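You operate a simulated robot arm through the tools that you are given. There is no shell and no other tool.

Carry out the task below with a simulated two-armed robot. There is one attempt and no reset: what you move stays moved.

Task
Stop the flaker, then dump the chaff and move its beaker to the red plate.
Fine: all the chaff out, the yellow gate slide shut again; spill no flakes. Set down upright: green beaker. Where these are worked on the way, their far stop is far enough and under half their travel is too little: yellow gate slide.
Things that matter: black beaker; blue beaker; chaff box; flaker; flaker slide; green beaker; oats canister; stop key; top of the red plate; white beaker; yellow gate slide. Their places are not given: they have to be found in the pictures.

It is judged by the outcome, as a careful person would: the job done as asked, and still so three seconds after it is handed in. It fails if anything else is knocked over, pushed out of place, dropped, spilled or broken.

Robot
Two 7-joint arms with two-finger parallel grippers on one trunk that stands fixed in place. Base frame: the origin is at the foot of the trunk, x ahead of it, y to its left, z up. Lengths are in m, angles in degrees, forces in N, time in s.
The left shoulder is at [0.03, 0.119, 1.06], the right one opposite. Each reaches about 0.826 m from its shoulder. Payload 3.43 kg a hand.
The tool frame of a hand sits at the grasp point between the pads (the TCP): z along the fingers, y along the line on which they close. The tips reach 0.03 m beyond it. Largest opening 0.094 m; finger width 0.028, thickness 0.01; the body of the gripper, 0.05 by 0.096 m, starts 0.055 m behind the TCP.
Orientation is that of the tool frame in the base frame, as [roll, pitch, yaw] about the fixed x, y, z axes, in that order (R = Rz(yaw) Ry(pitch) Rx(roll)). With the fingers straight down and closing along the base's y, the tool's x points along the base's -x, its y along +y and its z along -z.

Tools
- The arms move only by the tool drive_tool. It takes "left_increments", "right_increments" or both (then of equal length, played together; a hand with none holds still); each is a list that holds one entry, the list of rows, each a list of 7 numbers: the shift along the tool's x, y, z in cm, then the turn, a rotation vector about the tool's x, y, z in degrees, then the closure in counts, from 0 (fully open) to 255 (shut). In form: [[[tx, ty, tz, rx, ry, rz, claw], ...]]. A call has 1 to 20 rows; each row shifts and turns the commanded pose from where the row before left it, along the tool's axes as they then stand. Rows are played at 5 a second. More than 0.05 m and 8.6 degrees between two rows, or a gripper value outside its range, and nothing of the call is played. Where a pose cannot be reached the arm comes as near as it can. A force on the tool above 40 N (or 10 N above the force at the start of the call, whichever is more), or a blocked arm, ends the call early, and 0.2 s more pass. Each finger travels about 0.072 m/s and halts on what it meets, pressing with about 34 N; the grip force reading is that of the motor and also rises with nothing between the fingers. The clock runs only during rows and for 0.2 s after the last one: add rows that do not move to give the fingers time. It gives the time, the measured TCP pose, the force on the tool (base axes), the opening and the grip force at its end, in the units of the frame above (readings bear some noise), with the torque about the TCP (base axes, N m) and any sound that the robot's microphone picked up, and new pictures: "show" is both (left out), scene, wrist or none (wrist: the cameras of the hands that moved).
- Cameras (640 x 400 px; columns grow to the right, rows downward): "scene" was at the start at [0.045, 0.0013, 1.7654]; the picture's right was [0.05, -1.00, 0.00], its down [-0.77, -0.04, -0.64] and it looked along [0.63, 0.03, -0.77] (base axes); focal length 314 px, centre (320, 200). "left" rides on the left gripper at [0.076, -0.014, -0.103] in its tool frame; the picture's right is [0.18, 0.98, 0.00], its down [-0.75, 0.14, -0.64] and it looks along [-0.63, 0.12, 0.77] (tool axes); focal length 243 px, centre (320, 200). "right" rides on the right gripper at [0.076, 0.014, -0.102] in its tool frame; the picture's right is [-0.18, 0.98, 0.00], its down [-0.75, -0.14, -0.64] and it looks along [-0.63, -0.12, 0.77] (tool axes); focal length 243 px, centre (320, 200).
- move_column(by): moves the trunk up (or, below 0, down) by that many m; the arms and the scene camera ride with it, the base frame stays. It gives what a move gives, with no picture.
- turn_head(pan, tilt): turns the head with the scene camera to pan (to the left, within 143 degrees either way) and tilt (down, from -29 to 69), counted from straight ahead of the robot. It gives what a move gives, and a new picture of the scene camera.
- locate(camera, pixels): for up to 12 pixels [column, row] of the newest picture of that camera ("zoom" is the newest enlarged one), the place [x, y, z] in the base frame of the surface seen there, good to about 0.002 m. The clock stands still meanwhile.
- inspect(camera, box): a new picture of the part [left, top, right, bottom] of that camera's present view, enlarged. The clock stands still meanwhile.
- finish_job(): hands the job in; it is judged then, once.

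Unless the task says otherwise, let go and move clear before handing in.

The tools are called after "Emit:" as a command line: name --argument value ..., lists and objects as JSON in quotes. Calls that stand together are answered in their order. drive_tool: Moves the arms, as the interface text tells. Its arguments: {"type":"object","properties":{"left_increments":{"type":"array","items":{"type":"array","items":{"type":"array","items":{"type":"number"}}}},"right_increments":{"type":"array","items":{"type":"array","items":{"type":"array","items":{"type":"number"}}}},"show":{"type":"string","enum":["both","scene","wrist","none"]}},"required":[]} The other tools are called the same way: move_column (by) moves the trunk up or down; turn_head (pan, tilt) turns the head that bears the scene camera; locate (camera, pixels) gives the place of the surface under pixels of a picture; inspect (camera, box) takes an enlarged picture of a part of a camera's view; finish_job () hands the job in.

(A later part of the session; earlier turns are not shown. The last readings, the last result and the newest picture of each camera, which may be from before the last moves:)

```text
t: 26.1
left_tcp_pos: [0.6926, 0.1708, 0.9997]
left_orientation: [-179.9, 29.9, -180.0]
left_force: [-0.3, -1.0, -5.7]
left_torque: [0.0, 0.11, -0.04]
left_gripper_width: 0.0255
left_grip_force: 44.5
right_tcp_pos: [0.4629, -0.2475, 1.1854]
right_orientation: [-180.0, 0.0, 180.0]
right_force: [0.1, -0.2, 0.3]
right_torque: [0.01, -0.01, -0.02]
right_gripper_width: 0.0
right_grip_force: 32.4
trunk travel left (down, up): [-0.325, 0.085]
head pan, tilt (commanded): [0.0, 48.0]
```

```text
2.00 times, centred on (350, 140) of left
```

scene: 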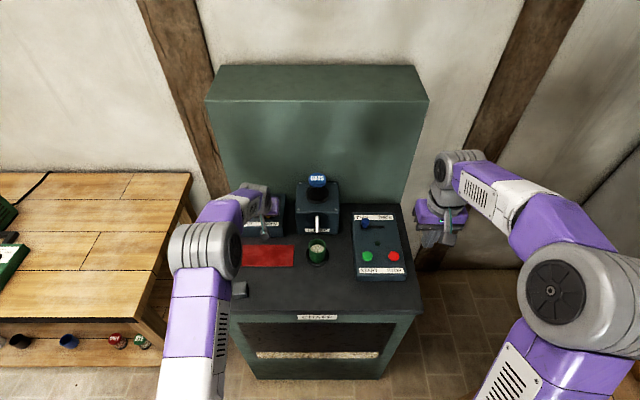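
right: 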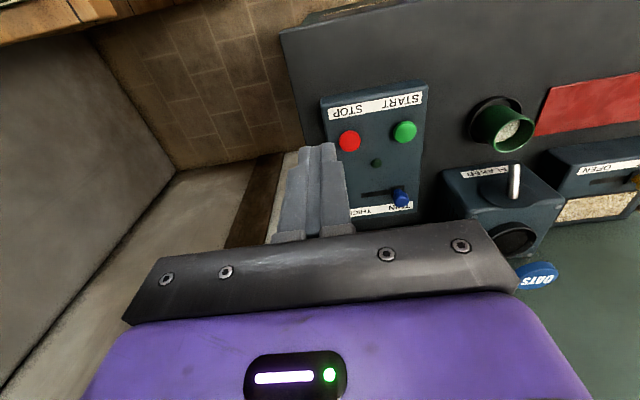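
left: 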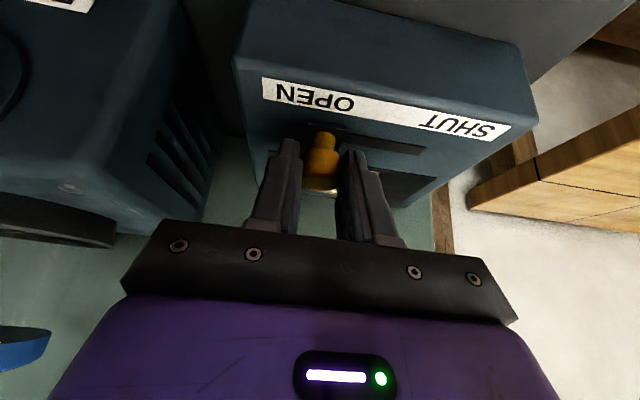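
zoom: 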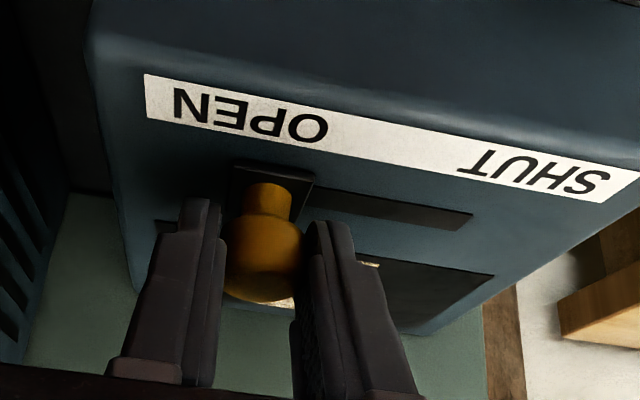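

The force is gone and the chaff edge has receded to about zoom (380,265). I'll keep waiting.

Emit:
drive_tool --left_increments '[[[0, 0, 0, 0, 0, 0, 255], [0, 0, 0, 0, 0, 0, 255], [0, 0, 0, 0, 0, 0, 255], [0, 0, 0, 0, 0, 0, 255], [0, 0, 0, 0, 0, 0, 255], [0, 0, 0, 0, 0, 0, 255], [0, 0, 0, 0, 0, 0, 255], [0, 0, 0, 0, 0, 0, 255], [0, 0, 0, 0, 0, 0, 255], [0, 0, 0, 0, 0, 0, 255], [0, 0, 0, 0, 0, 0, 255], [0, 0, 0, 0, 0, 0, 255], [0, 0, 0, 0, 0, 0, 255], [0, 0, 0, 0, 0, 0, 255], [0, 0, 0, 0, 0, 0, 255], [0, 0, 0, 0, 0, 0, 255], [0, 0, 0, 0, 0, 0, 255], [0, 0, 0, 0, 0, 0, 255], [0, 0, 0, 0, 0, 0, 255], [0, 0, 0, 0, 0, 0, 255]]]' --show "none"

Emit:
drive_tool --left_increments '[[[0, 0, 0, 0, 0, 0, 255], [0, 0, 0, 0, 0, 0, 255], [0, 0, 0, 0, 0, 0, 255], [0, 0, 0, 0, 0, 0, 255], [0, 0, 0, 0, 0, 0, 255], [0, 0, 0, 0, 0, 0, 255], [0, 0, 0, 0, 0, 0, 255], [0, 0, 0, 0, 0, 0, 255], [0, 0, 0, 0, 0, 0, 255], [0, 0, 0, 0, 0, 0, 255], [0, 0, 0, 0, 0, 0, 255], [0, 0, 0, 0, 0, 0, 255], [0, 0, 0, 0, 0, 0, 255], [0, 0, 0, 0, 0, 0, 255], [0, 0, 0, 0, 0, 0, 255], [0, 0, 0, 0, 0, 0, 255], [0, 0, 0, 0, 0, 0, 255], [0, 0, 0, 0, 0, 0, 255], [0, 0, 0, 0, 0, 0, 255], [0, 0, 0, 0, 0, 0, 255]]]' --show "both"

Emit:
inspect --camera "left" --box '[190, 40, 510, 240]'

Emit:
inspect --camera "scene" --box '[200, 160, 420, 300]'

```text
t: 30.3
left_tcp_pos: [0.6929, 0.1713, 0.9999]
left_orientation: [179.9, 30.0, 179.9]
left_force: [-1.1, 0.1, -6.3]
left_torque: [0.01, 0.09, 0.0]
left_gripper_width: 0.0255
left_grip_force: 45.0
right_tcp_pos: [0.4626, -0.2463, 1.184]
right_orientation: [180.0, 0.0, 180.0]
right_force: [0.0, -0.5, -0.2]
right_torque: [-0.01, 0.02, -0.01]
right_gripper_width: 0.0
right_grip_force: 33.5
trunk travel left (down, up): [-0.325, 0.085]
head pan, tilt (commanded): [0.0, 48.0]
```

```text
t: 34.5
left_tcp_pos: [0.6932, 0.1702, 0.998]
left_orientation: [-180.0, 30.0, 179.9]
left_force: [-1.2, 0.6, -6.6]
left_torque: [0.0, 0.09, -0.01]
left_gripper_width: 0.0255
left_grip_force: 44.6
right_tcp_pos: [0.4631, -0.2458, 1.1836]
right_orientation: [180.0, 0.1, -179.8]
right_force: [-0.1, -0.6, -0.5]
right_torque: [0.02, 0.0, -0.03]
right_gripper_width: 0.0
right_grip_force: 32.9
trunk travel left (down, up): [-0.325, 0.085]
head pan, tilt (commanded): [0.0, 48.0]
```

scene: 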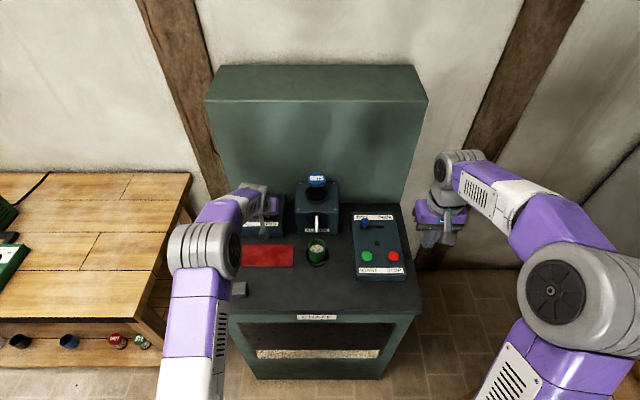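
left: 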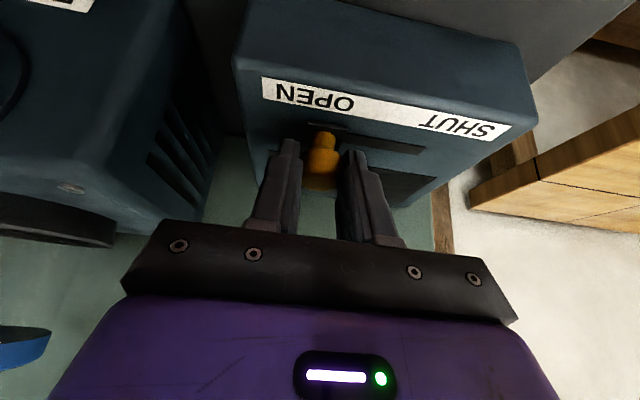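

```text
2.00 times, centred on (350, 140) of left
```

zoom: 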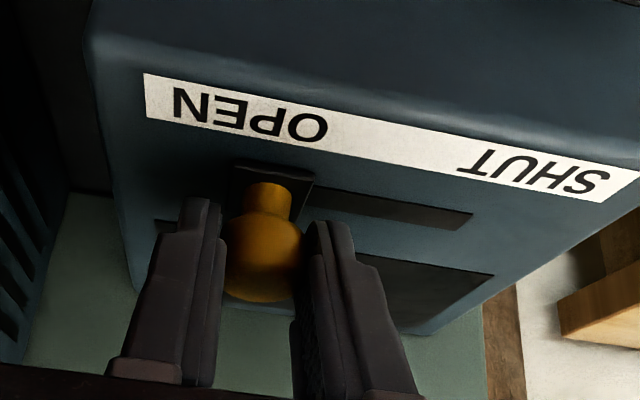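

```text
2.86 times, centred on (310, 230) of scene
```

zoom: 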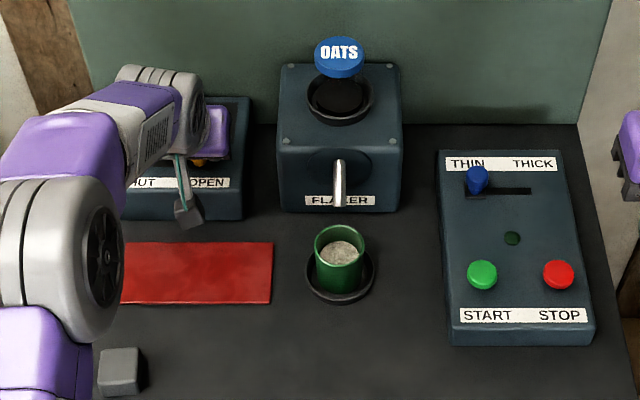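

The visible part of the window is now dark, but the knob and fingers hide its left part. I'll let go and back off along the fingers to look at the whole window.

Emit:
drive_tool --left_increments '[[[0, 0, 0, 0, 0, 0, 180], [0, 0, 0, 0, 0, 0, 100], [0, 0, 0, 0, 0, 0, 100], [0, 0, -2, 0, 0, 0, 100], [0, 0, -3, 0, 0, 0, 100], [0, 0, -3, 0, 0, 0, 100], [0, 0, 0, 0, 0, 0, 100]]]' --show "both"

Emit:
inspect --camera "left" --box '[180, 20, 500, 220]'

```text
t: 36.1
left_tcp_pos: [0.6498, 0.1715, 1.0698]
left_orientation: [-180.0, 29.9, -179.9]
left_force: [1.1, -0.6, 0.3]
left_torque: [-0.01, 0.02, -0.04]
left_gripper_width: 0.057
left_grip_force: 0.1
right_tcp_pos: [0.4628, -0.2458, 1.1849]
right_orientation: [180.0, -0.1, -179.9]
right_force: [0.2, -0.3, -0.2]
right_torque: [0.0, 0.02, 0.04]
right_gripper_width: 0.0001
right_grip_force: 33.1
trunk travel left (down, up): [-0.325, 0.085]
head pan, tilt (commanded): [0.0, 48.0]
```

scene: 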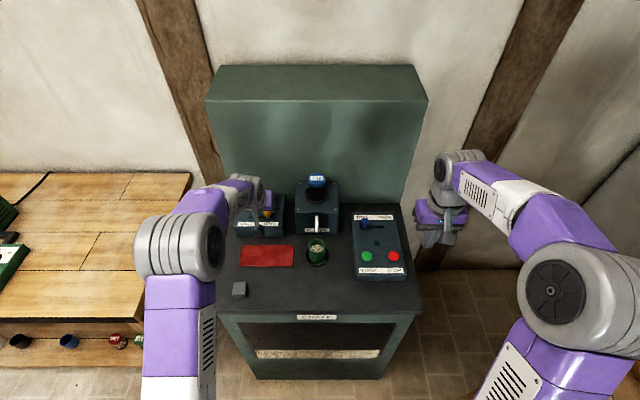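
left: 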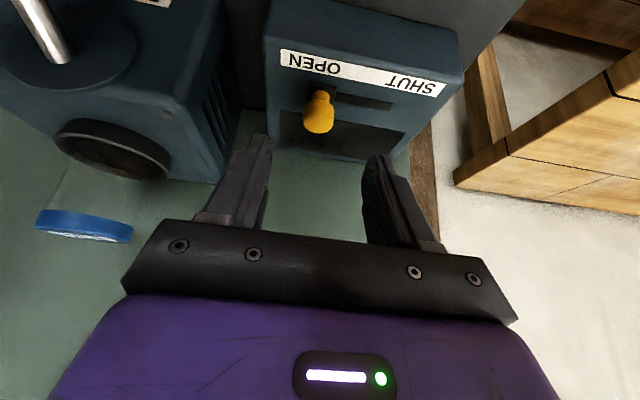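

```text
2.00 times, centred on (340, 120) of left
```

zoom: 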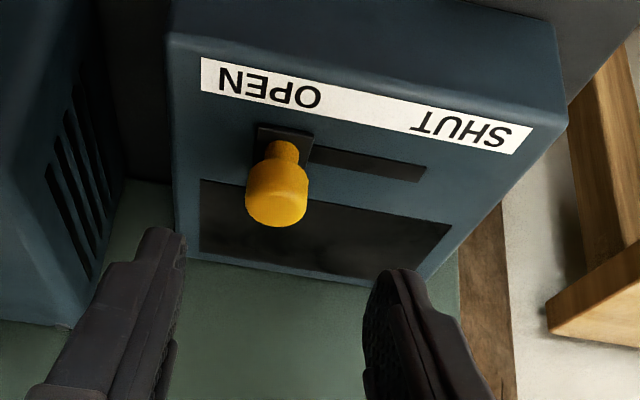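

The window (zoom (330,235)) is all dark, so the chaff is out, and the knob stayed at OPEN. I'll wait two seconds more, then go back down over the knob, grip and push it to SHUT.

Emit:
drive_tool --left_increments '[[[0, 0, 0, 0, 0, 0, 100], [0, 0, 0, 0, 0, 0, 100], [0, 0, 0, 0, 0, 0, 100], [0, 0, 0, 0, 0, 0, 100], [0, 0, 0, 0, 0, 0, 100], [0, 0, 0, 0, 0, 0, 100], [0, 0, 0, 0, 0, 0, 100], [0, 0, 0, 0, 0, 0, 100], [0, 0, 0, 0, 0, 0, 100], [0, 0, 0, 0, 0, 0, 100], [0, 0, 3, 0, 0, 0, 100], [0, 0, 3, 0, 0, 0, 100], [0, 0, 2, 0, 0, 0, 100], [0, 0, 0, 0, 0, 0, 180], [0, 0, 0, 0, 0, 0, 255], [0, 0, 0, 0, 0, 0, 255]]]' --show "wrist"

Emit:
inspect --camera "left" --box '[190, 40, 510, 240]'

```text
t: 39.5
left_tcp_pos: [0.691, 0.1717, 1.0009]
left_orientation: [-180.0, 30.1, 180.0]
left_force: [2.8, -1.1, -1.8]
left_torque: [-0.11, -0.56, -0.01]
left_gripper_width: 0.0253
left_grip_force: 44.8
right_tcp_pos: [0.4628, -0.2478, 1.1851]
right_orientation: [180.0, 0.0, -180.0]
right_force: [-0.3, 0.5, 0.3]
right_torque: [0.01, 0.0, 0.03]
right_gripper_width: 0.0001
right_grip_force: 33.1
trunk travel left (down, up): [-0.325, 0.085]
head pan, tilt (commanded): [0.0, 48.0]
```

left: 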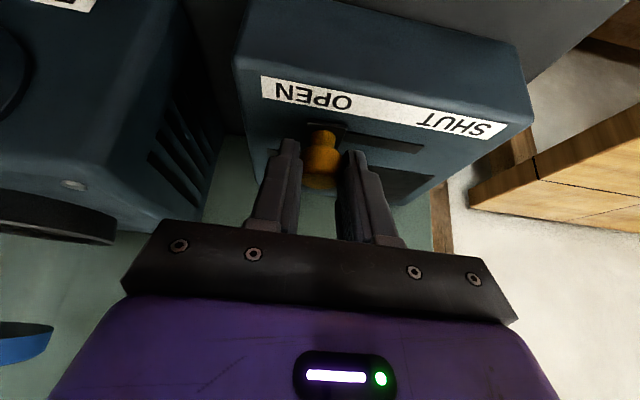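

```text
2.00 times, centred on (350, 140) of left
```

zoom: 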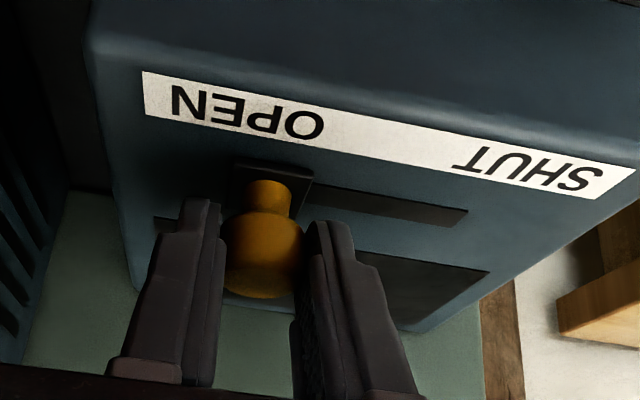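

Gripped again at y 0.172. I'll push it back 5.5 cm toward SHUT, then finish in 2 mm rows to feel the stop.

Emit:
drive_tool --left_increments '[[[0, 1, 0, 0, 0, 0, 255], [0, 1, 0, 0, 0, 0, 255], [0, 1, 0, 0, 0, 0, 255], [0, 1, 0, 0, 0, 0, 255], [0, 1, 0, 0, 0, 0, 255], [0, 0.5, 0, 0, 0, 0, 255], [0, 0.2, 0, 0, 0, 0, 255], [0, 0.2, 0, 0, 0, 0, 255], [0, 0.2, 0, 0, 0, 0, 255], [0, 0, 0, 0, 0, 0, 255]]]' --show "wrist"

Emit:
inspect --camera "left" --box '[150, 40, 470, 240]'

```text
t: 41.7
left_tcp_pos: [0.6913, 0.2306, 1.0021]
left_orientation: [-179.9, 30.1, 180.0]
left_force: [-2.6, -6.3, 7.5]
left_torque: [-0.3, 0.1, -0.11]
left_gripper_width: 0.0251
left_grip_force: 45.2
right_tcp_pos: [0.4609, -0.2481, 1.1851]
right_orientation: [179.9, 0.0, -179.9]
right_force: [0.7, 0.4, 0.3]
right_torque: [0.01, 0.01, 0.01]
right_gripper_width: 0.0003
right_grip_force: 33.2
trunk travel left (down, up): [-0.325, 0.085]
head pan, tilt (commanded): [0.0, 48.0]
```

left: 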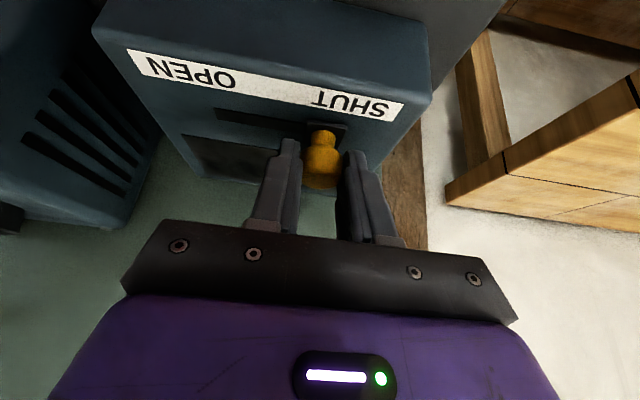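

```text
2.00 times, centred on (310, 140) of left
```

zoom: 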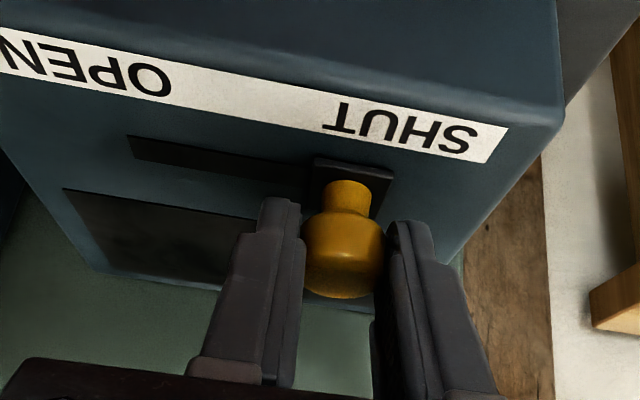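

It is back at y 0.231 with −6 N building, the same place as at the start. I'll push 3 mm more to seat it, relax, open, and back off.

Emit:
drive_tool --left_increments '[[[0, 0.2, 0, 0, 0, 0, 255], [0, 0.1, 0, 0, 0, 0, 255], [0, 0, 0, 0, 0, 0, 255]]]' --show "none"

Emit:
drive_tool --left_increments '[[[0, -0.3, 0, 0, 0, 0, 255], [0, 0, 0, 0, 0, 0, 180], [0, 0, 0, 0, 0, 0, 100], [0, 0, 0, 0, 0, 0, 100], [0, 0, -2, 0, 0, 0, 100], [0, 0, -3, 0, 0, 0, 100], [0, 0, -3, 0, 0, 0, 100], [0, 0, 0, 0, 0, 0, 100]]]' --show "both"

Emit:
inspect --camera "left" --box '[150, 20, 470, 220]'

```text
t: 42.5
left_tcp_pos: [0.6924, 0.2319, 1.0017]
left_orientation: [-179.9, 30.1, 179.8]
left_force: [-4.2, -20.3, 3.0]
left_torque: [-0.47, -0.93, -0.14]
left_gripper_width: 0.0253
left_grip_force: 44.9
right_tcp_pos: [0.4608, -0.2501, 1.1833]
right_orientation: [179.9, 0.0, 180.0]
right_force: [-0.2, 0.0, 0.1]
right_torque: [0.01, 0.04, 0.02]
right_gripper_width: 0.0
right_grip_force: 32.4
trunk travel left (down, up): [-0.325, 0.085]
head pan, tilt (commanded): [0.0, 48.0]
```

```text
t: 44.3
left_tcp_pos: [0.654, 0.2323, 1.0706]
left_orientation: [-179.9, 29.9, -180.0]
left_force: [-0.1, 0.2, 0.0]
left_torque: [0.01, 0.02, -0.01]
left_gripper_width: 0.0573
left_grip_force: 0.0
right_tcp_pos: [0.4624, -0.2475, 1.1843]
right_orientation: [-180.0, 0.1, -179.9]
right_force: [0.6, -0.8, 0.2]
right_torque: [0.02, 0.01, 0.01]
right_gripper_width: 0.0002
right_grip_force: 33.0
trunk travel left (down, up): [-0.325, 0.085]
head pan, tilt (commanded): [0.0, 48.0]
```

scene: 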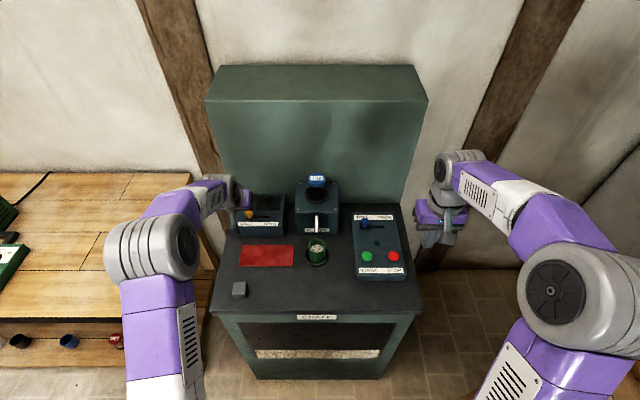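
left: 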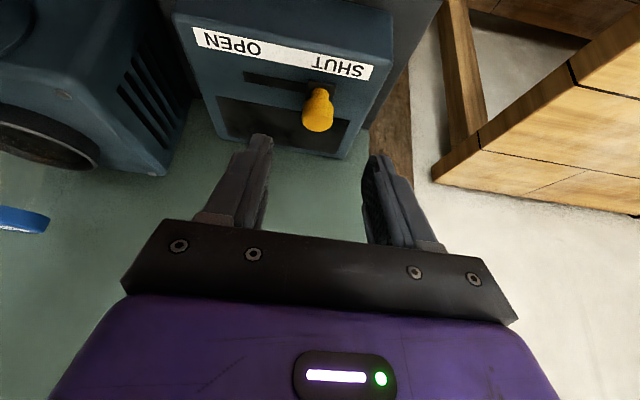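

```text
2.00 times, centred on (310, 120) of left
```

zoom: 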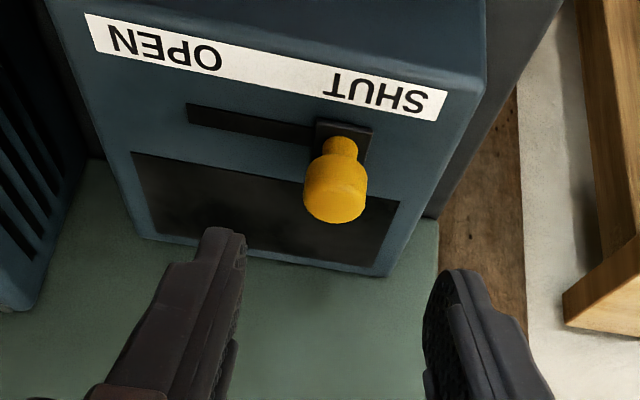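

The gate knob is at SHUT (stop felt at 20 N) and the window is empty. Next is the green beaker; I'll look closely at it, its coaster rim and the spout overhead.

Emit:
inspect --camera "scene" --box '[290, 200, 346, 275]'

Emit:
inspect --camera "right" --box '[440, 70, 600, 220]'

```text
5.33 times, centred on (318, 238) of scene
```

zoom: 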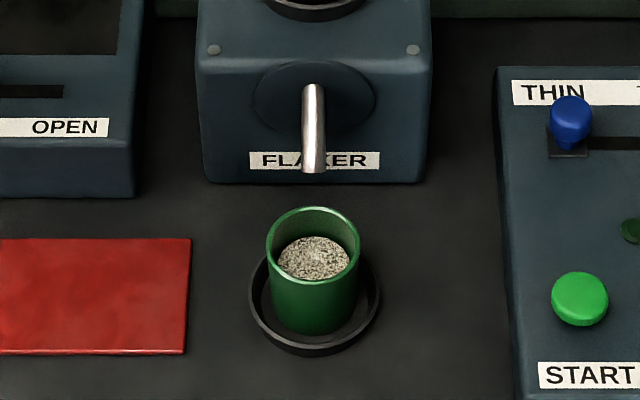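

```text
2.67 times, centred on (520, 145) of right
```

zoom: 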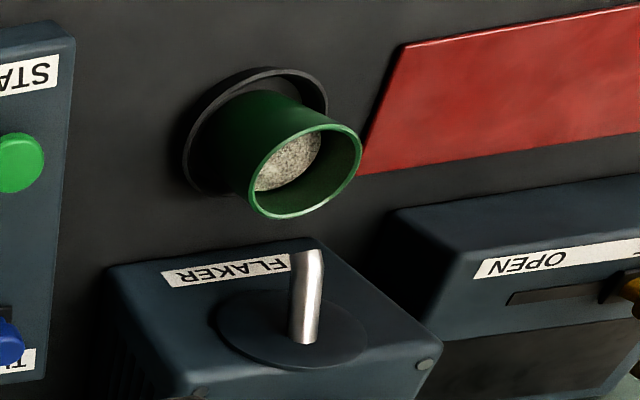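

Emit:
locate --camera "zoom" --pixels '[[250, 190], [355, 140], [310, 216], [320, 128], [250, 135], [190, 150], [190, 180], [325, 90], [308, 262], [300, 330], [290, 160], [205, 190]]'

Emit:
inspect --camera "scene" --box '[290, 200, 346, 275]'

```text
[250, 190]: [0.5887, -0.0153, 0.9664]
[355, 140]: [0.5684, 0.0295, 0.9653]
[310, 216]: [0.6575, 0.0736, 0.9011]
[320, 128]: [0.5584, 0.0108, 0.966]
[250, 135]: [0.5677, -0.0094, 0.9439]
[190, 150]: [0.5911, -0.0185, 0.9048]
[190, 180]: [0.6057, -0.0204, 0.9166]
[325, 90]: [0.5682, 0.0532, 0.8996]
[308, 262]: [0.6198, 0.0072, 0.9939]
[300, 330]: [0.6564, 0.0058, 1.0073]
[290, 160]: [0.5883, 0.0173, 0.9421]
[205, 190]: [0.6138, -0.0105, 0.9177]
```

```text
5.33 times, centred on (318, 238) of scene
```

zoom: 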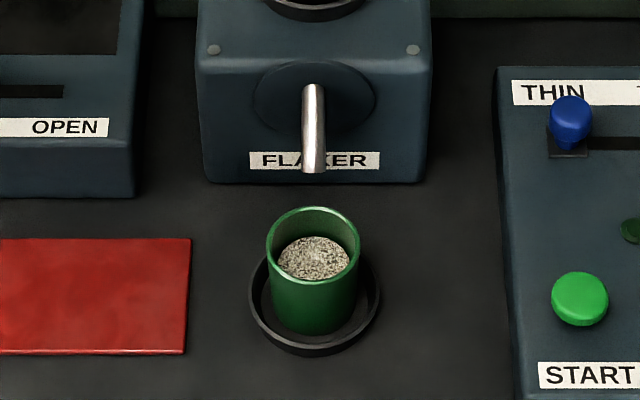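

Emit:
locate --camera "zoom" --pixels '[[268, 245], [358, 240], [313, 208], [313, 280], [313, 330], [313, 345], [313, 354], [252, 290], [378, 295], [314, 170], [313, 90], [312, 260]]'

Emit:
locate --camera "zoom" --pixels '[[255, 275], [375, 275], [270, 300], [355, 300], [265, 340], [360, 340], [190, 345], [188, 245], [430, 175], [205, 175]]'

```text
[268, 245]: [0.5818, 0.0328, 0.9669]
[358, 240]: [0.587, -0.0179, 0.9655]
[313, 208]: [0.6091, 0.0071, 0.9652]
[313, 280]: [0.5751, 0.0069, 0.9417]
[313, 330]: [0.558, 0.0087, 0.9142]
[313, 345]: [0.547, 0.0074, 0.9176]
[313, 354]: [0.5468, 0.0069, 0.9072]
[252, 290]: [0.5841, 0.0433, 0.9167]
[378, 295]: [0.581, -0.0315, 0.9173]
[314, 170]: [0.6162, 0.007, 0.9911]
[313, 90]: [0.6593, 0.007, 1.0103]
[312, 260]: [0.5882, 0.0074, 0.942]
```

```text
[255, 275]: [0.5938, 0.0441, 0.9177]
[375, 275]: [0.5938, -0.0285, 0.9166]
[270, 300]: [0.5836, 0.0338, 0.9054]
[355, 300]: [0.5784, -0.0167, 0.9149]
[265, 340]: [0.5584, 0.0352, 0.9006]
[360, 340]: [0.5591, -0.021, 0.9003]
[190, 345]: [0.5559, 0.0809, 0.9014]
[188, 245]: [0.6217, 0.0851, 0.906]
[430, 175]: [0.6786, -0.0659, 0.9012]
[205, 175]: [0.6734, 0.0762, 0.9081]
```

The beaker is a 5.3 cm cylinder centred at about [0.584, 0.007], rim z 0.966, in a coaster whose rim is at z 0.917; the spout tip is at [0.616, 0.007, 0.991], just behind it. With the hand still tilted 30° the gripper stays clear of the spout, so I'll go to a point in front of and above the beaker, fully open.

Emit:
drive_tool --left_increments '[[[3.38, 0, -1.95, 0, 0, 0, 60], [3.38, 0, -1.95, 0, 0, 0, 20], [3.38, 0, -1.95, 0, 0, 0, 0], [0, -3.75, 0, 0, 0, 0, 0], [0, -3.75, 0, 0, 0, 0, 0], [0, -3.75, 0, 0, 0, 0, 0], [0, -3.75, 0, 0, 0, 0, 0], [0, -3.75, 0, 0, 0, 0, 0], [0, -3.75, 0, 0, 0, 0, 0], [1.15, 0, 1.99, 0, 0, 0, 0], [0.9, 0, 1.6, 0, 0, 0, 0], [0, 0, 0, 0, 0, 0, 0]]]' --show "both"

```text
t: 46.9
left_tcp_pos: [0.5346, 0.0078, 1.0284]
left_orientation: [-179.9, 30.0, -179.9]
left_force: [-0.4, 0.0, 0.1]
left_torque: [-0.02, -0.02, 0.0]
left_gripper_width: 0.0939
left_grip_force: 0.1
right_tcp_pos: [0.4618, -0.2466, 1.1855]
right_orientation: [179.9, 0.0, -179.9]
right_force: [0.1, 0.1, -0.7]
right_torque: [-0.03, -0.04, -0.02]
right_gripper_width: 0.0
right_grip_force: 33.3
trunk travel left (down, up): [-0.325, 0.085]
head pan, tilt (commanded): [0.0, 48.0]
```

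scene: 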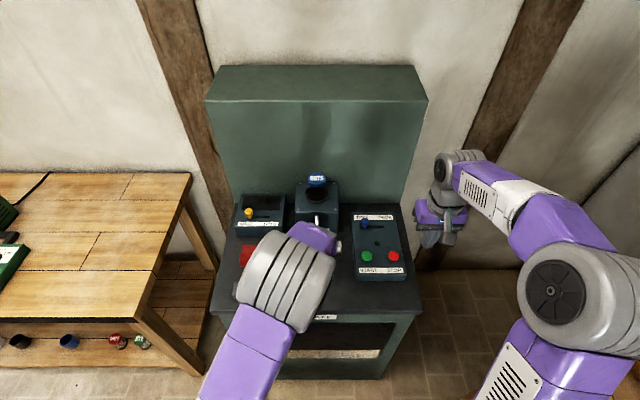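
left: 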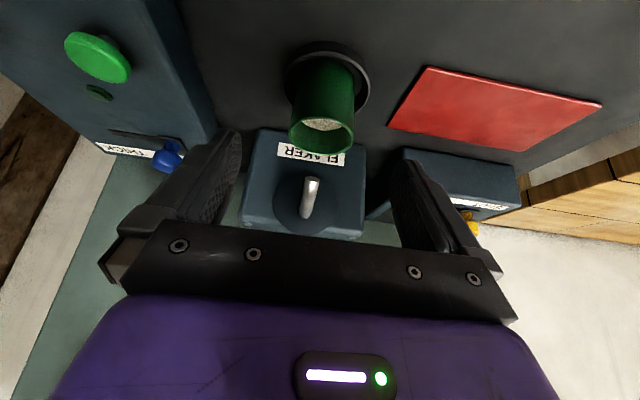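

The hand is in front and above at [0.535, 0.008, 1.028]; the beaker is centred between the fingers at (325,125). I'll re-measure the rim, coaster and spout tip from here.

Emit:
locate --camera "left" --pixels '[[289, 125], [354, 125], [322, 151], [322, 119], [322, 90], [285, 80], [369, 80], [309, 182], [311, 200], [304, 212], [340, 100], [322, 126]]'

Emit:
inspect --camera "left" --box '[240, 30, 400, 230]'

```text
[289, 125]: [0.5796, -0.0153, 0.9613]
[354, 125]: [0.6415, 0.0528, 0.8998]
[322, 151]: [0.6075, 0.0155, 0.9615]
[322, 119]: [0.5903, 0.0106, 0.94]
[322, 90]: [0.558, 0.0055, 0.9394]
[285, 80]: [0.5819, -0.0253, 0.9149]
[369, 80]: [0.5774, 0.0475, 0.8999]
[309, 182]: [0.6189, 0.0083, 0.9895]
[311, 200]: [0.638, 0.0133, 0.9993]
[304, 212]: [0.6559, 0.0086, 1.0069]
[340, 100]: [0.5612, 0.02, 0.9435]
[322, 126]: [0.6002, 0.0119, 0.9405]
```

```text
2.00 times, centred on (320, 130) of left
```

zoom: 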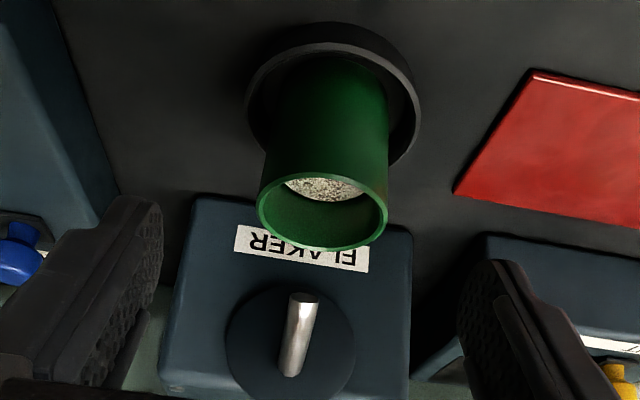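

The rim centre is confirmed near [0.584, 0.007]. I'll move down along the fingers so they straddle the beaker above the coaster rim, still open.

Emit:
drive_tool --left_increments '[[[-0.04, -0.02, 2.1, 0, 0, 0, 0], [-0.04, -0.02, 2.1, 0, 0, 0, 0], [-0.03, -0.02, 2.1, 0, 0, 0, 0], [-0.03, -0.02, 2.1, 0, 0, 0, 0], [0, 0, 0, 0, 0, 0, 0]]]' --show "both"

Emit:
inspect --camera "left" --box '[200, 30, 440, 230]'

```text
t: 48.1
left_tcp_pos: [0.5789, 0.0048, 0.9553]
left_orientation: [-180.0, 30.0, -180.0]
left_force: [0.6, 0.2, 0.3]
left_torque: [0.0, 0.02, 0.02]
left_gripper_width: 0.0938
left_grip_force: 0.0
right_tcp_pos: [0.462, -0.2476, 1.1841]
right_orientation: [-180.0, 0.0, -179.8]
right_force: [0.1, 0.2, 0.3]
right_torque: [0.01, 0.01, -0.01]
right_gripper_width: 0.0002
right_grip_force: 33.3
trunk travel left (down, up): [-0.325, 0.085]
head pan, tilt (commanded): [0.0, 48.0]
```

scene: 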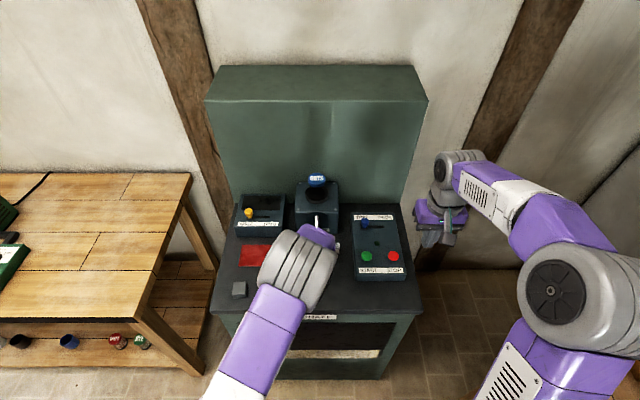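
left: 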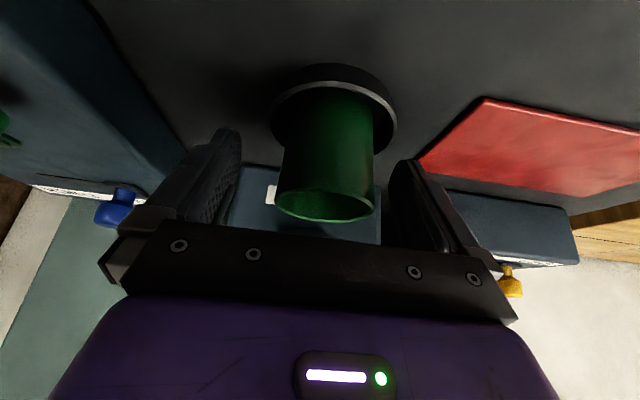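

```text
2.00 times, centred on (320, 130) of left
```

zoom: 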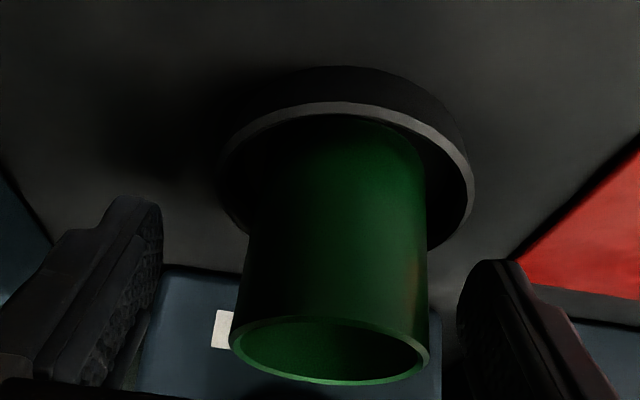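

The fingers straddle the beaker with no force. I'll shift 1 mm left and close slowly in steps.

Emit:
drive_tool --left_increments '[[[0, 0.1, 0, 0, 0, 0, 40], [0, 0, 0, 0, 0, 0, 80], [0, 0, 0, 0, 0, 0, 95], [0, 0, 0, 0, 0, 0, 95]]]' --show "wrist"

Emit:
inspect --camera "left" --box '[200, 30, 440, 230]'

```text
t: 49.1
left_tcp_pos: [0.579, 0.0075, 0.9546]
left_orientation: [179.9, 29.9, -179.9]
left_force: [0.2, -0.5, -0.2]
left_torque: [0.01, 0.03, -0.02]
left_gripper_width: 0.0592
left_grip_force: 0.1
right_tcp_pos: [0.462, -0.2467, 1.1858]
right_orientation: [-180.0, 0.1, -180.0]
right_force: [0.3, -1.3, 0.5]
right_torque: [0.01, -0.03, -0.01]
right_gripper_width: 0.0
right_grip_force: 32.8
trunk travel left (down, up): [-0.325, 0.085]
head pan, tilt (commanded): [0.0, 48.0]
```

left: 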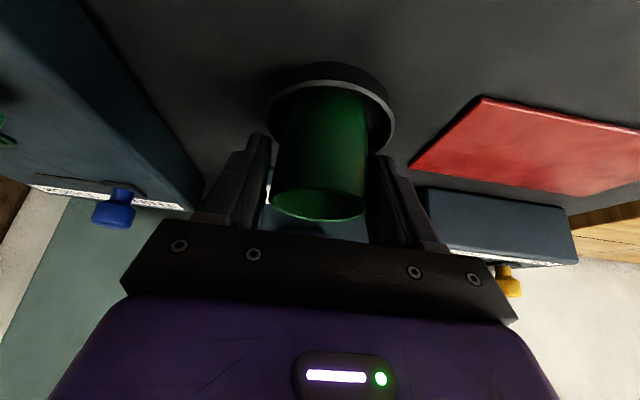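

```text
2.00 times, centred on (320, 130) of left
```

zoom: 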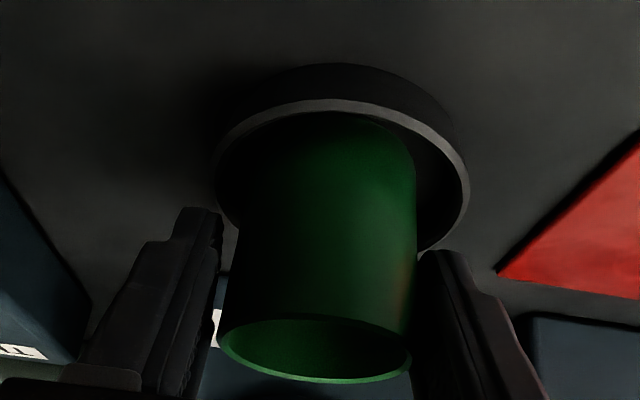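

Opening 0.059 with no contact and the beaker well centred. I'll close the rest of the way gently.

Emit:
drive_tool --left_increments '[[[0, 0, 0, 0, 0, 0, 105], [0, 0, 0, 0, 0, 0, 115], [0, 0, 0, 0, 0, 0, 130], [0, 0, 0, 0, 0, 0, 160], [0, 0, 0, 0, 0, 0, 190], [0, 0, 0, 0, 0, 0, 190]]]' --show "wrist"

Emit:
inspect --camera "left" --box '[200, 30, 440, 230]'

```text
t: 50.5
left_tcp_pos: [0.5797, 0.0073, 0.9569]
left_orientation: [179.9, 30.1, -179.9]
left_force: [4.1, -0.4, 10.5]
left_torque: [-0.02, -0.05, 0.02]
left_gripper_width: 0.0532
left_grip_force: 33.6
right_tcp_pos: [0.4622, -0.2468, 1.1849]
right_orientation: [-180.0, 0.0, -179.9]
right_force: [-0.3, -0.5, 0.1]
right_torque: [0.0, -0.01, 0.03]
right_gripper_width: 0.0001
right_grip_force: 33.3
trunk travel left (down, up): [-0.325, 0.085]
head pan, tilt (commanded): [0.0, 48.0]
```

left: 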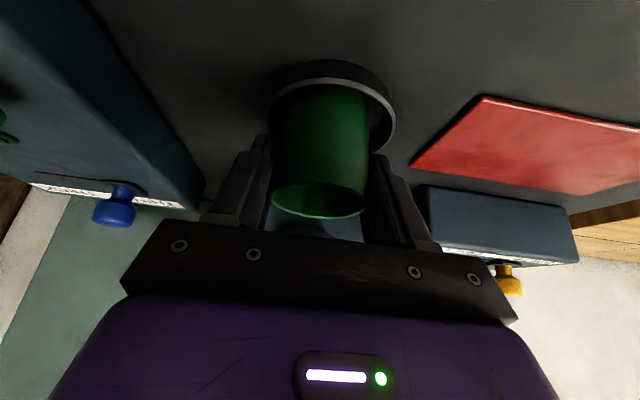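

```text
2.00 times, centred on (320, 130) of left
```

zoom: 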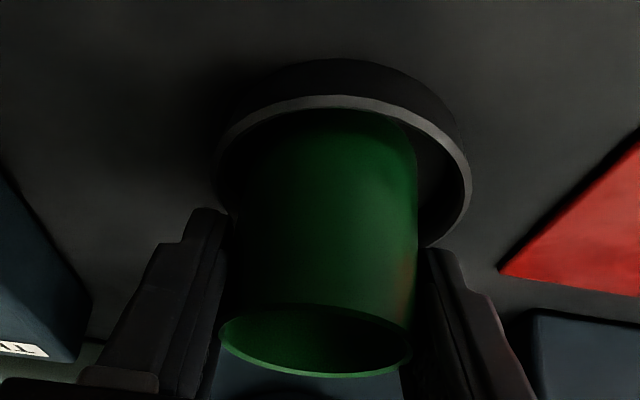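

The beaker is held (opening 0.053, grip 34 N). I'll lift 8 mm straight, then up and forward out of the coaster and away from the spout, slowly.

Emit:
drive_tool --left_increments '[[[-0.2, 0, -0.346, 0, 0, 0, 190], [-0.2, 0, -0.346, 0, 0, 0, 190], [0.01, 0, -0.583, 0, 0, 0, 190], [0.096, 0, -0.633, 0, 0, 0, 190], [0.716, 0, -0.76, 0, 0, 0, 190], [0, 0, 0, 0, 0, 0, 190]]]' --show "both"

Emit:
inspect --camera "left" --box '[200, 30, 440, 230]'

```text
t: 51.9
left_tcp_pos: [0.5622, 0.0077, 0.9763]
left_orientation: [-180.0, 30.0, -179.8]
left_force: [-1.0, 2.1, 0.7]
left_torque: [0.04, -0.02, -0.02]
left_gripper_width: 0.0518
left_grip_force: 34.0
right_tcp_pos: [0.4623, -0.246, 1.1848]
right_orientation: [-180.0, 0.0, -179.9]
right_force: [-0.9, 0.1, 0.3]
right_torque: [-0.03, 0.0, 0.0]
right_gripper_width: 0.0001
right_grip_force: 32.9
trunk travel left (down, up): [-0.325, 0.085]
head pan, tilt (commanded): [0.0, 48.0]
```

scene: 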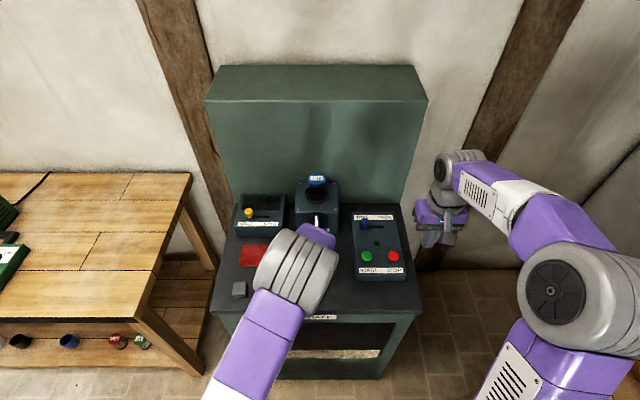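
left: 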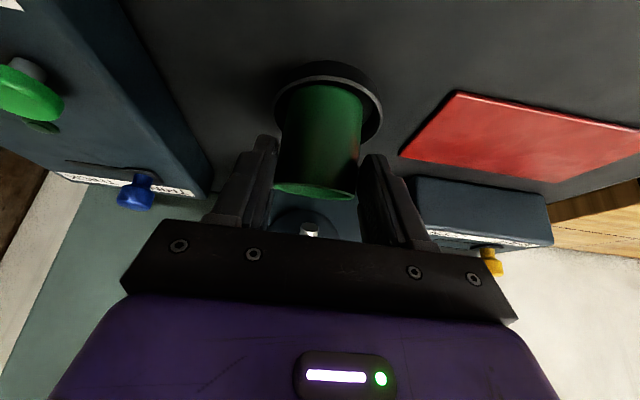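

```text
2.00 times, centred on (320, 130) of left
```

zoom: 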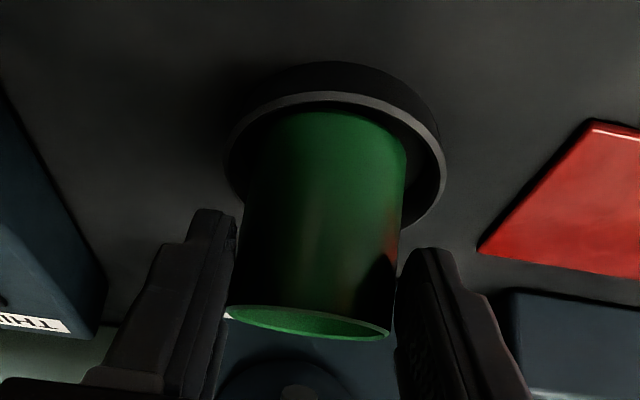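

The beaker's rim looks smaller and farther from the hand (zoom (308,322), 160 px wide against 190 before), so it may have slipped. I'll measure where it is before going on.

Emit:
locate --camera "zoom" --pixels '[[232, 312], [388, 328], [310, 338], [310, 308], [300, 120], [390, 140], [230, 160], [440, 170], [330, 95], [325, 200], [260, 200], [380, 200]]'

Emit:
inspect --camera "right" --box '[440, 70, 600, 220]'

```text
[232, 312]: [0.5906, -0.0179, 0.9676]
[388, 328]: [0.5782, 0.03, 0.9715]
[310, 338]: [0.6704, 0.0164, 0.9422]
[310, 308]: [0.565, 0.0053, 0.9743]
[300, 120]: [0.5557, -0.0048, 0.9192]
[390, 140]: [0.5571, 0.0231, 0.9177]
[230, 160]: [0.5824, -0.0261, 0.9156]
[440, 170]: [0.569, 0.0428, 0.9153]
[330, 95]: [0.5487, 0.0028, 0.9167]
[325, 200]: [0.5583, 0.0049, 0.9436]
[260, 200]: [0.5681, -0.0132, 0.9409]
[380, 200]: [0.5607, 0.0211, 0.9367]
```

```text
2.67 times, centred on (520, 145) of right
```

zoom: 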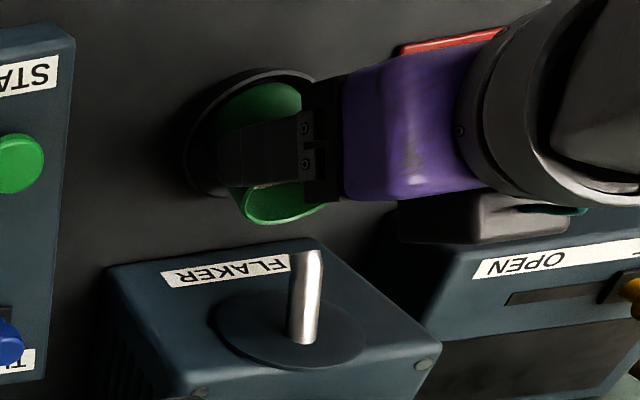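

The numbers suggest the fingers slid up rather than the beaker coming along. I'll look more closely with the right wrist camera before doing anything else.

Emit:
inspect --camera "right" --box '[480, 90, 540, 160]'

```text
5.71 times, centred on (510, 125) of right
```

zoom: 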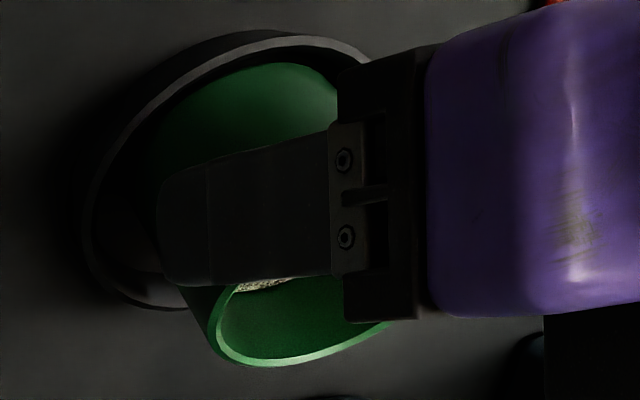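

Emit:
locate --camera "zoom" --pixels '[[215, 320], [240, 360], [300, 358], [365, 335], [265, 285], [200, 300], [155, 150], [250, 70], [320, 75], [190, 110], [250, 240], [180, 200]]'

```text
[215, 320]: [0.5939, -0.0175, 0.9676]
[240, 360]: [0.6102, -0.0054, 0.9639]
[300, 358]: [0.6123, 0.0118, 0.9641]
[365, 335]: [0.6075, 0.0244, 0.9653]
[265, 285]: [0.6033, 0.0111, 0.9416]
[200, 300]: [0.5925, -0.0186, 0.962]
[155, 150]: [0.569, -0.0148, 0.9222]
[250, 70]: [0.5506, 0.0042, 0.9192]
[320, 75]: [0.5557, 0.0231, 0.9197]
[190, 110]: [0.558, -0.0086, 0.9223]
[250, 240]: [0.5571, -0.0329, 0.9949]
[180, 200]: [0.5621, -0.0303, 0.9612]
```

The measurements show the beaker tipped back about 10° inside the coaster (front rim z 0.974, back rim z 0.964), so the fingers slipped up it; nothing spilled. I'll lower the hand 6 mm so it settles upright again before regripping.

Emit:
drive_tool --left_increments '[[[0.1, 0, 0.173, 0, 0, 0, 190], [0.1, 0, 0.173, 0, 0, 0, 190], [0.1, 0, 0.173, 0, 0, 0, 190], [0, 0, 0, 0, 0, 0, 190]]]' --show "wrist"

Emit:
inspect --camera "left" --box '[220, 40, 420, 230]'

Emit:
inspect --camera "right" --box '[480, 90, 540, 160]'

```text
t: 52.9
left_tcp_pos: [0.5602, 0.006, 0.9719]
left_orientation: [-179.8, 30.4, -180.0]
left_force: [-2.5, -1.6, 23.5]
left_torque: [-0.24, -0.74, -0.26]
left_gripper_width: 0.0511
left_grip_force: 34.5
right_tcp_pos: [0.4594, -0.2469, 1.1857]
right_orientation: [-180.0, 0.2, -180.0]
right_force: [-0.2, 0.0, -1.0]
right_torque: [-0.01, -0.02, 0.01]
right_gripper_width: 0.0
right_grip_force: 33.1
trunk travel left (down, up): [-0.325, 0.085]
head pan, tilt (commanded): [0.0, 48.0]
```

left: 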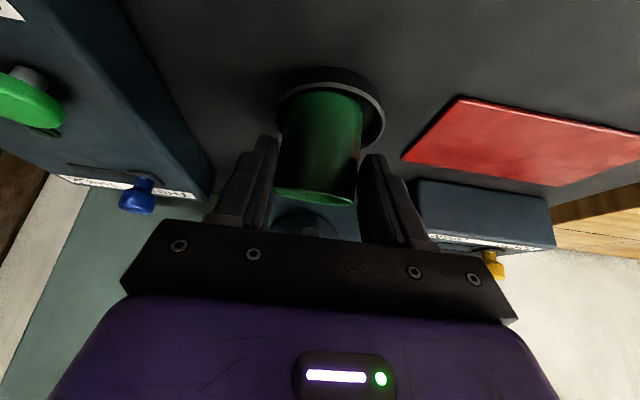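

```text
2.11 times, centred on (320, 135) of left
```

zoom: 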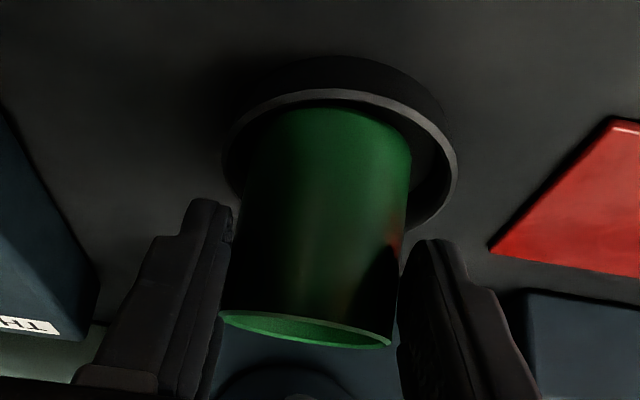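

```text
5.71 times, centred on (510, 125) of right
```

zoom: 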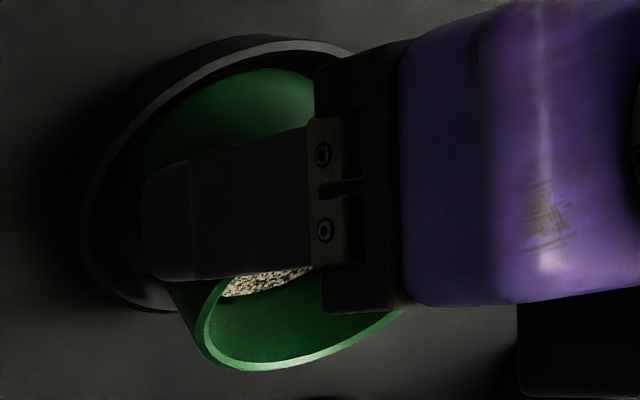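

Now the force is 23 N upward on the hand, so the beaker is pressed onto the coaster. I'll measure its rim again before letting go.

Emit:
locate --camera "zoom" --pixels '[[203, 330], [215, 355], [260, 368], [320, 355], [390, 322], [250, 290], [185, 300], [240, 75], [300, 80], [160, 150], [140, 250], [100, 260]]'

Emit:
inspect --camera "left" --box '[260, 60, 390, 220]'

```text
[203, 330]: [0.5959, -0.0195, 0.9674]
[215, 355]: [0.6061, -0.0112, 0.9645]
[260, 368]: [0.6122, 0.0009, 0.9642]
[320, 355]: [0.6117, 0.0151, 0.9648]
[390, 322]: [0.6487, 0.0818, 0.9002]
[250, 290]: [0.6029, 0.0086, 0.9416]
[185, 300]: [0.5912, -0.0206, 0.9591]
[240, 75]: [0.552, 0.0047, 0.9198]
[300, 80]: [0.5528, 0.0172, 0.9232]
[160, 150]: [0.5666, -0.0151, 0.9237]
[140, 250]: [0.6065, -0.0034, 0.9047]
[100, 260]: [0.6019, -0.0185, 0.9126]
```

```text
2.50 times, centred on (325, 140) of left
```

zoom: 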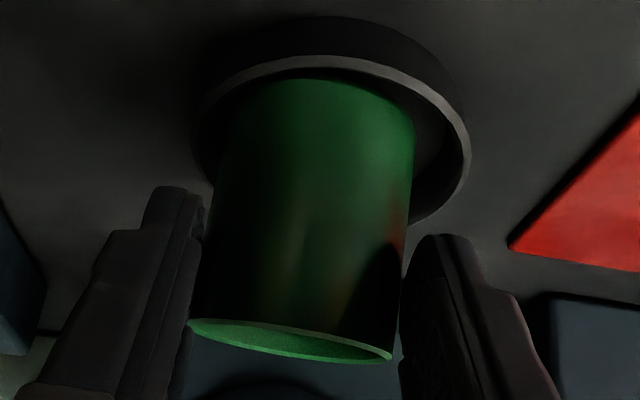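

Emit:
locate --camera "zoom" --pixels '[[192, 324], [390, 355], [290, 327], [250, 320], [340, 336], [290, 355], [300, 85], [300, 150], [300, 220], [300, 290], [375, 110], [240, 110]]'

```text
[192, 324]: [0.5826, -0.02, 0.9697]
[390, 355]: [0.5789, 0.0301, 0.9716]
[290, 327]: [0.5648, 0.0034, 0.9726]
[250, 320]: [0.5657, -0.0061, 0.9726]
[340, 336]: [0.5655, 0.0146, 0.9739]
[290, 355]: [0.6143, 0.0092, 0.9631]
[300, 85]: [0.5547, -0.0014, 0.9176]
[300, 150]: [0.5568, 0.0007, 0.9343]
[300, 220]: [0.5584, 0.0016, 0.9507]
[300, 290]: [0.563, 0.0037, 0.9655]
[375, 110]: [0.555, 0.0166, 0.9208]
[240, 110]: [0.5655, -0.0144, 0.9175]
```

The beaker is clamped firmly but tilted 11° back (front rim [0.565, 0.973], back rim [0.614, 0.963]) and nothing has spilled: most likely its foot caught the coaster's front wall in my sideways move. I'll unload 4 mm upward, then turn the hand 11° about its y axis to bring the beaker upright inside the coaster.

Emit:
drive_tool --left_increments '[[[-0.1, 0, -0.173, 0, 0, 0, 190], [-0.1, 0, -0.173, 0, 0, 0, 190], [0, 0, 0, 0, -3, 0, 190], [0, 0, 0, 0, -3, 0, 190], [0, 0, 0, 0, -3, 0, 190], [0, 0, 0, 0, -2, 0, 190], [0, 0, 0, 0, 0, 0, 190]]]' --show "wrist"

Emit:
inspect --camera "left" --box '[260, 60, 390, 220]'

Emit:
inspect --camera "right" --box '[480, 90, 540, 160]'

```text
t: 54.5
left_tcp_pos: [0.561, 0.0085, 0.975]
left_orientation: [-180.0, 41.0, -179.9]
left_force: [0.3, -0.4, -0.4]
left_torque: [0.0, 0.06, 0.02]
left_gripper_width: 0.0506
left_grip_force: 34.6
right_tcp_pos: [0.4628, -0.2457, 1.1851]
right_orientation: [180.0, -0.1, -180.0]
right_force: [-0.3, 0.7, -0.1]
right_torque: [0.0, 0.01, 0.01]
right_gripper_width: 0.0
right_grip_force: 33.1
trunk travel left (down, up): [-0.325, 0.085]
head pan, tilt (commanded): [0.0, 48.0]
```

left: 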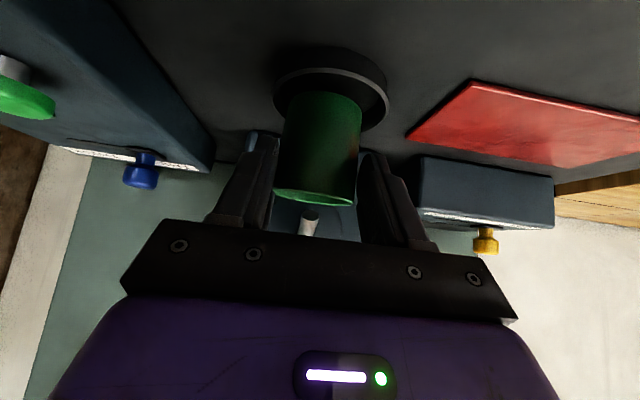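

```text
2.50 times, centred on (325, 140) of left
```

zoom: 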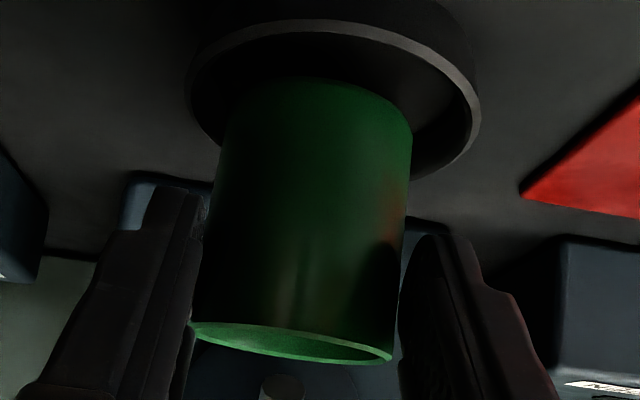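

```text
5.71 times, centred on (510, 125) of right
```

zoom: 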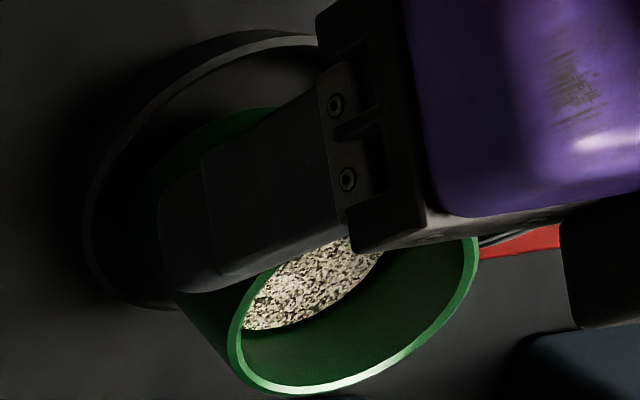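

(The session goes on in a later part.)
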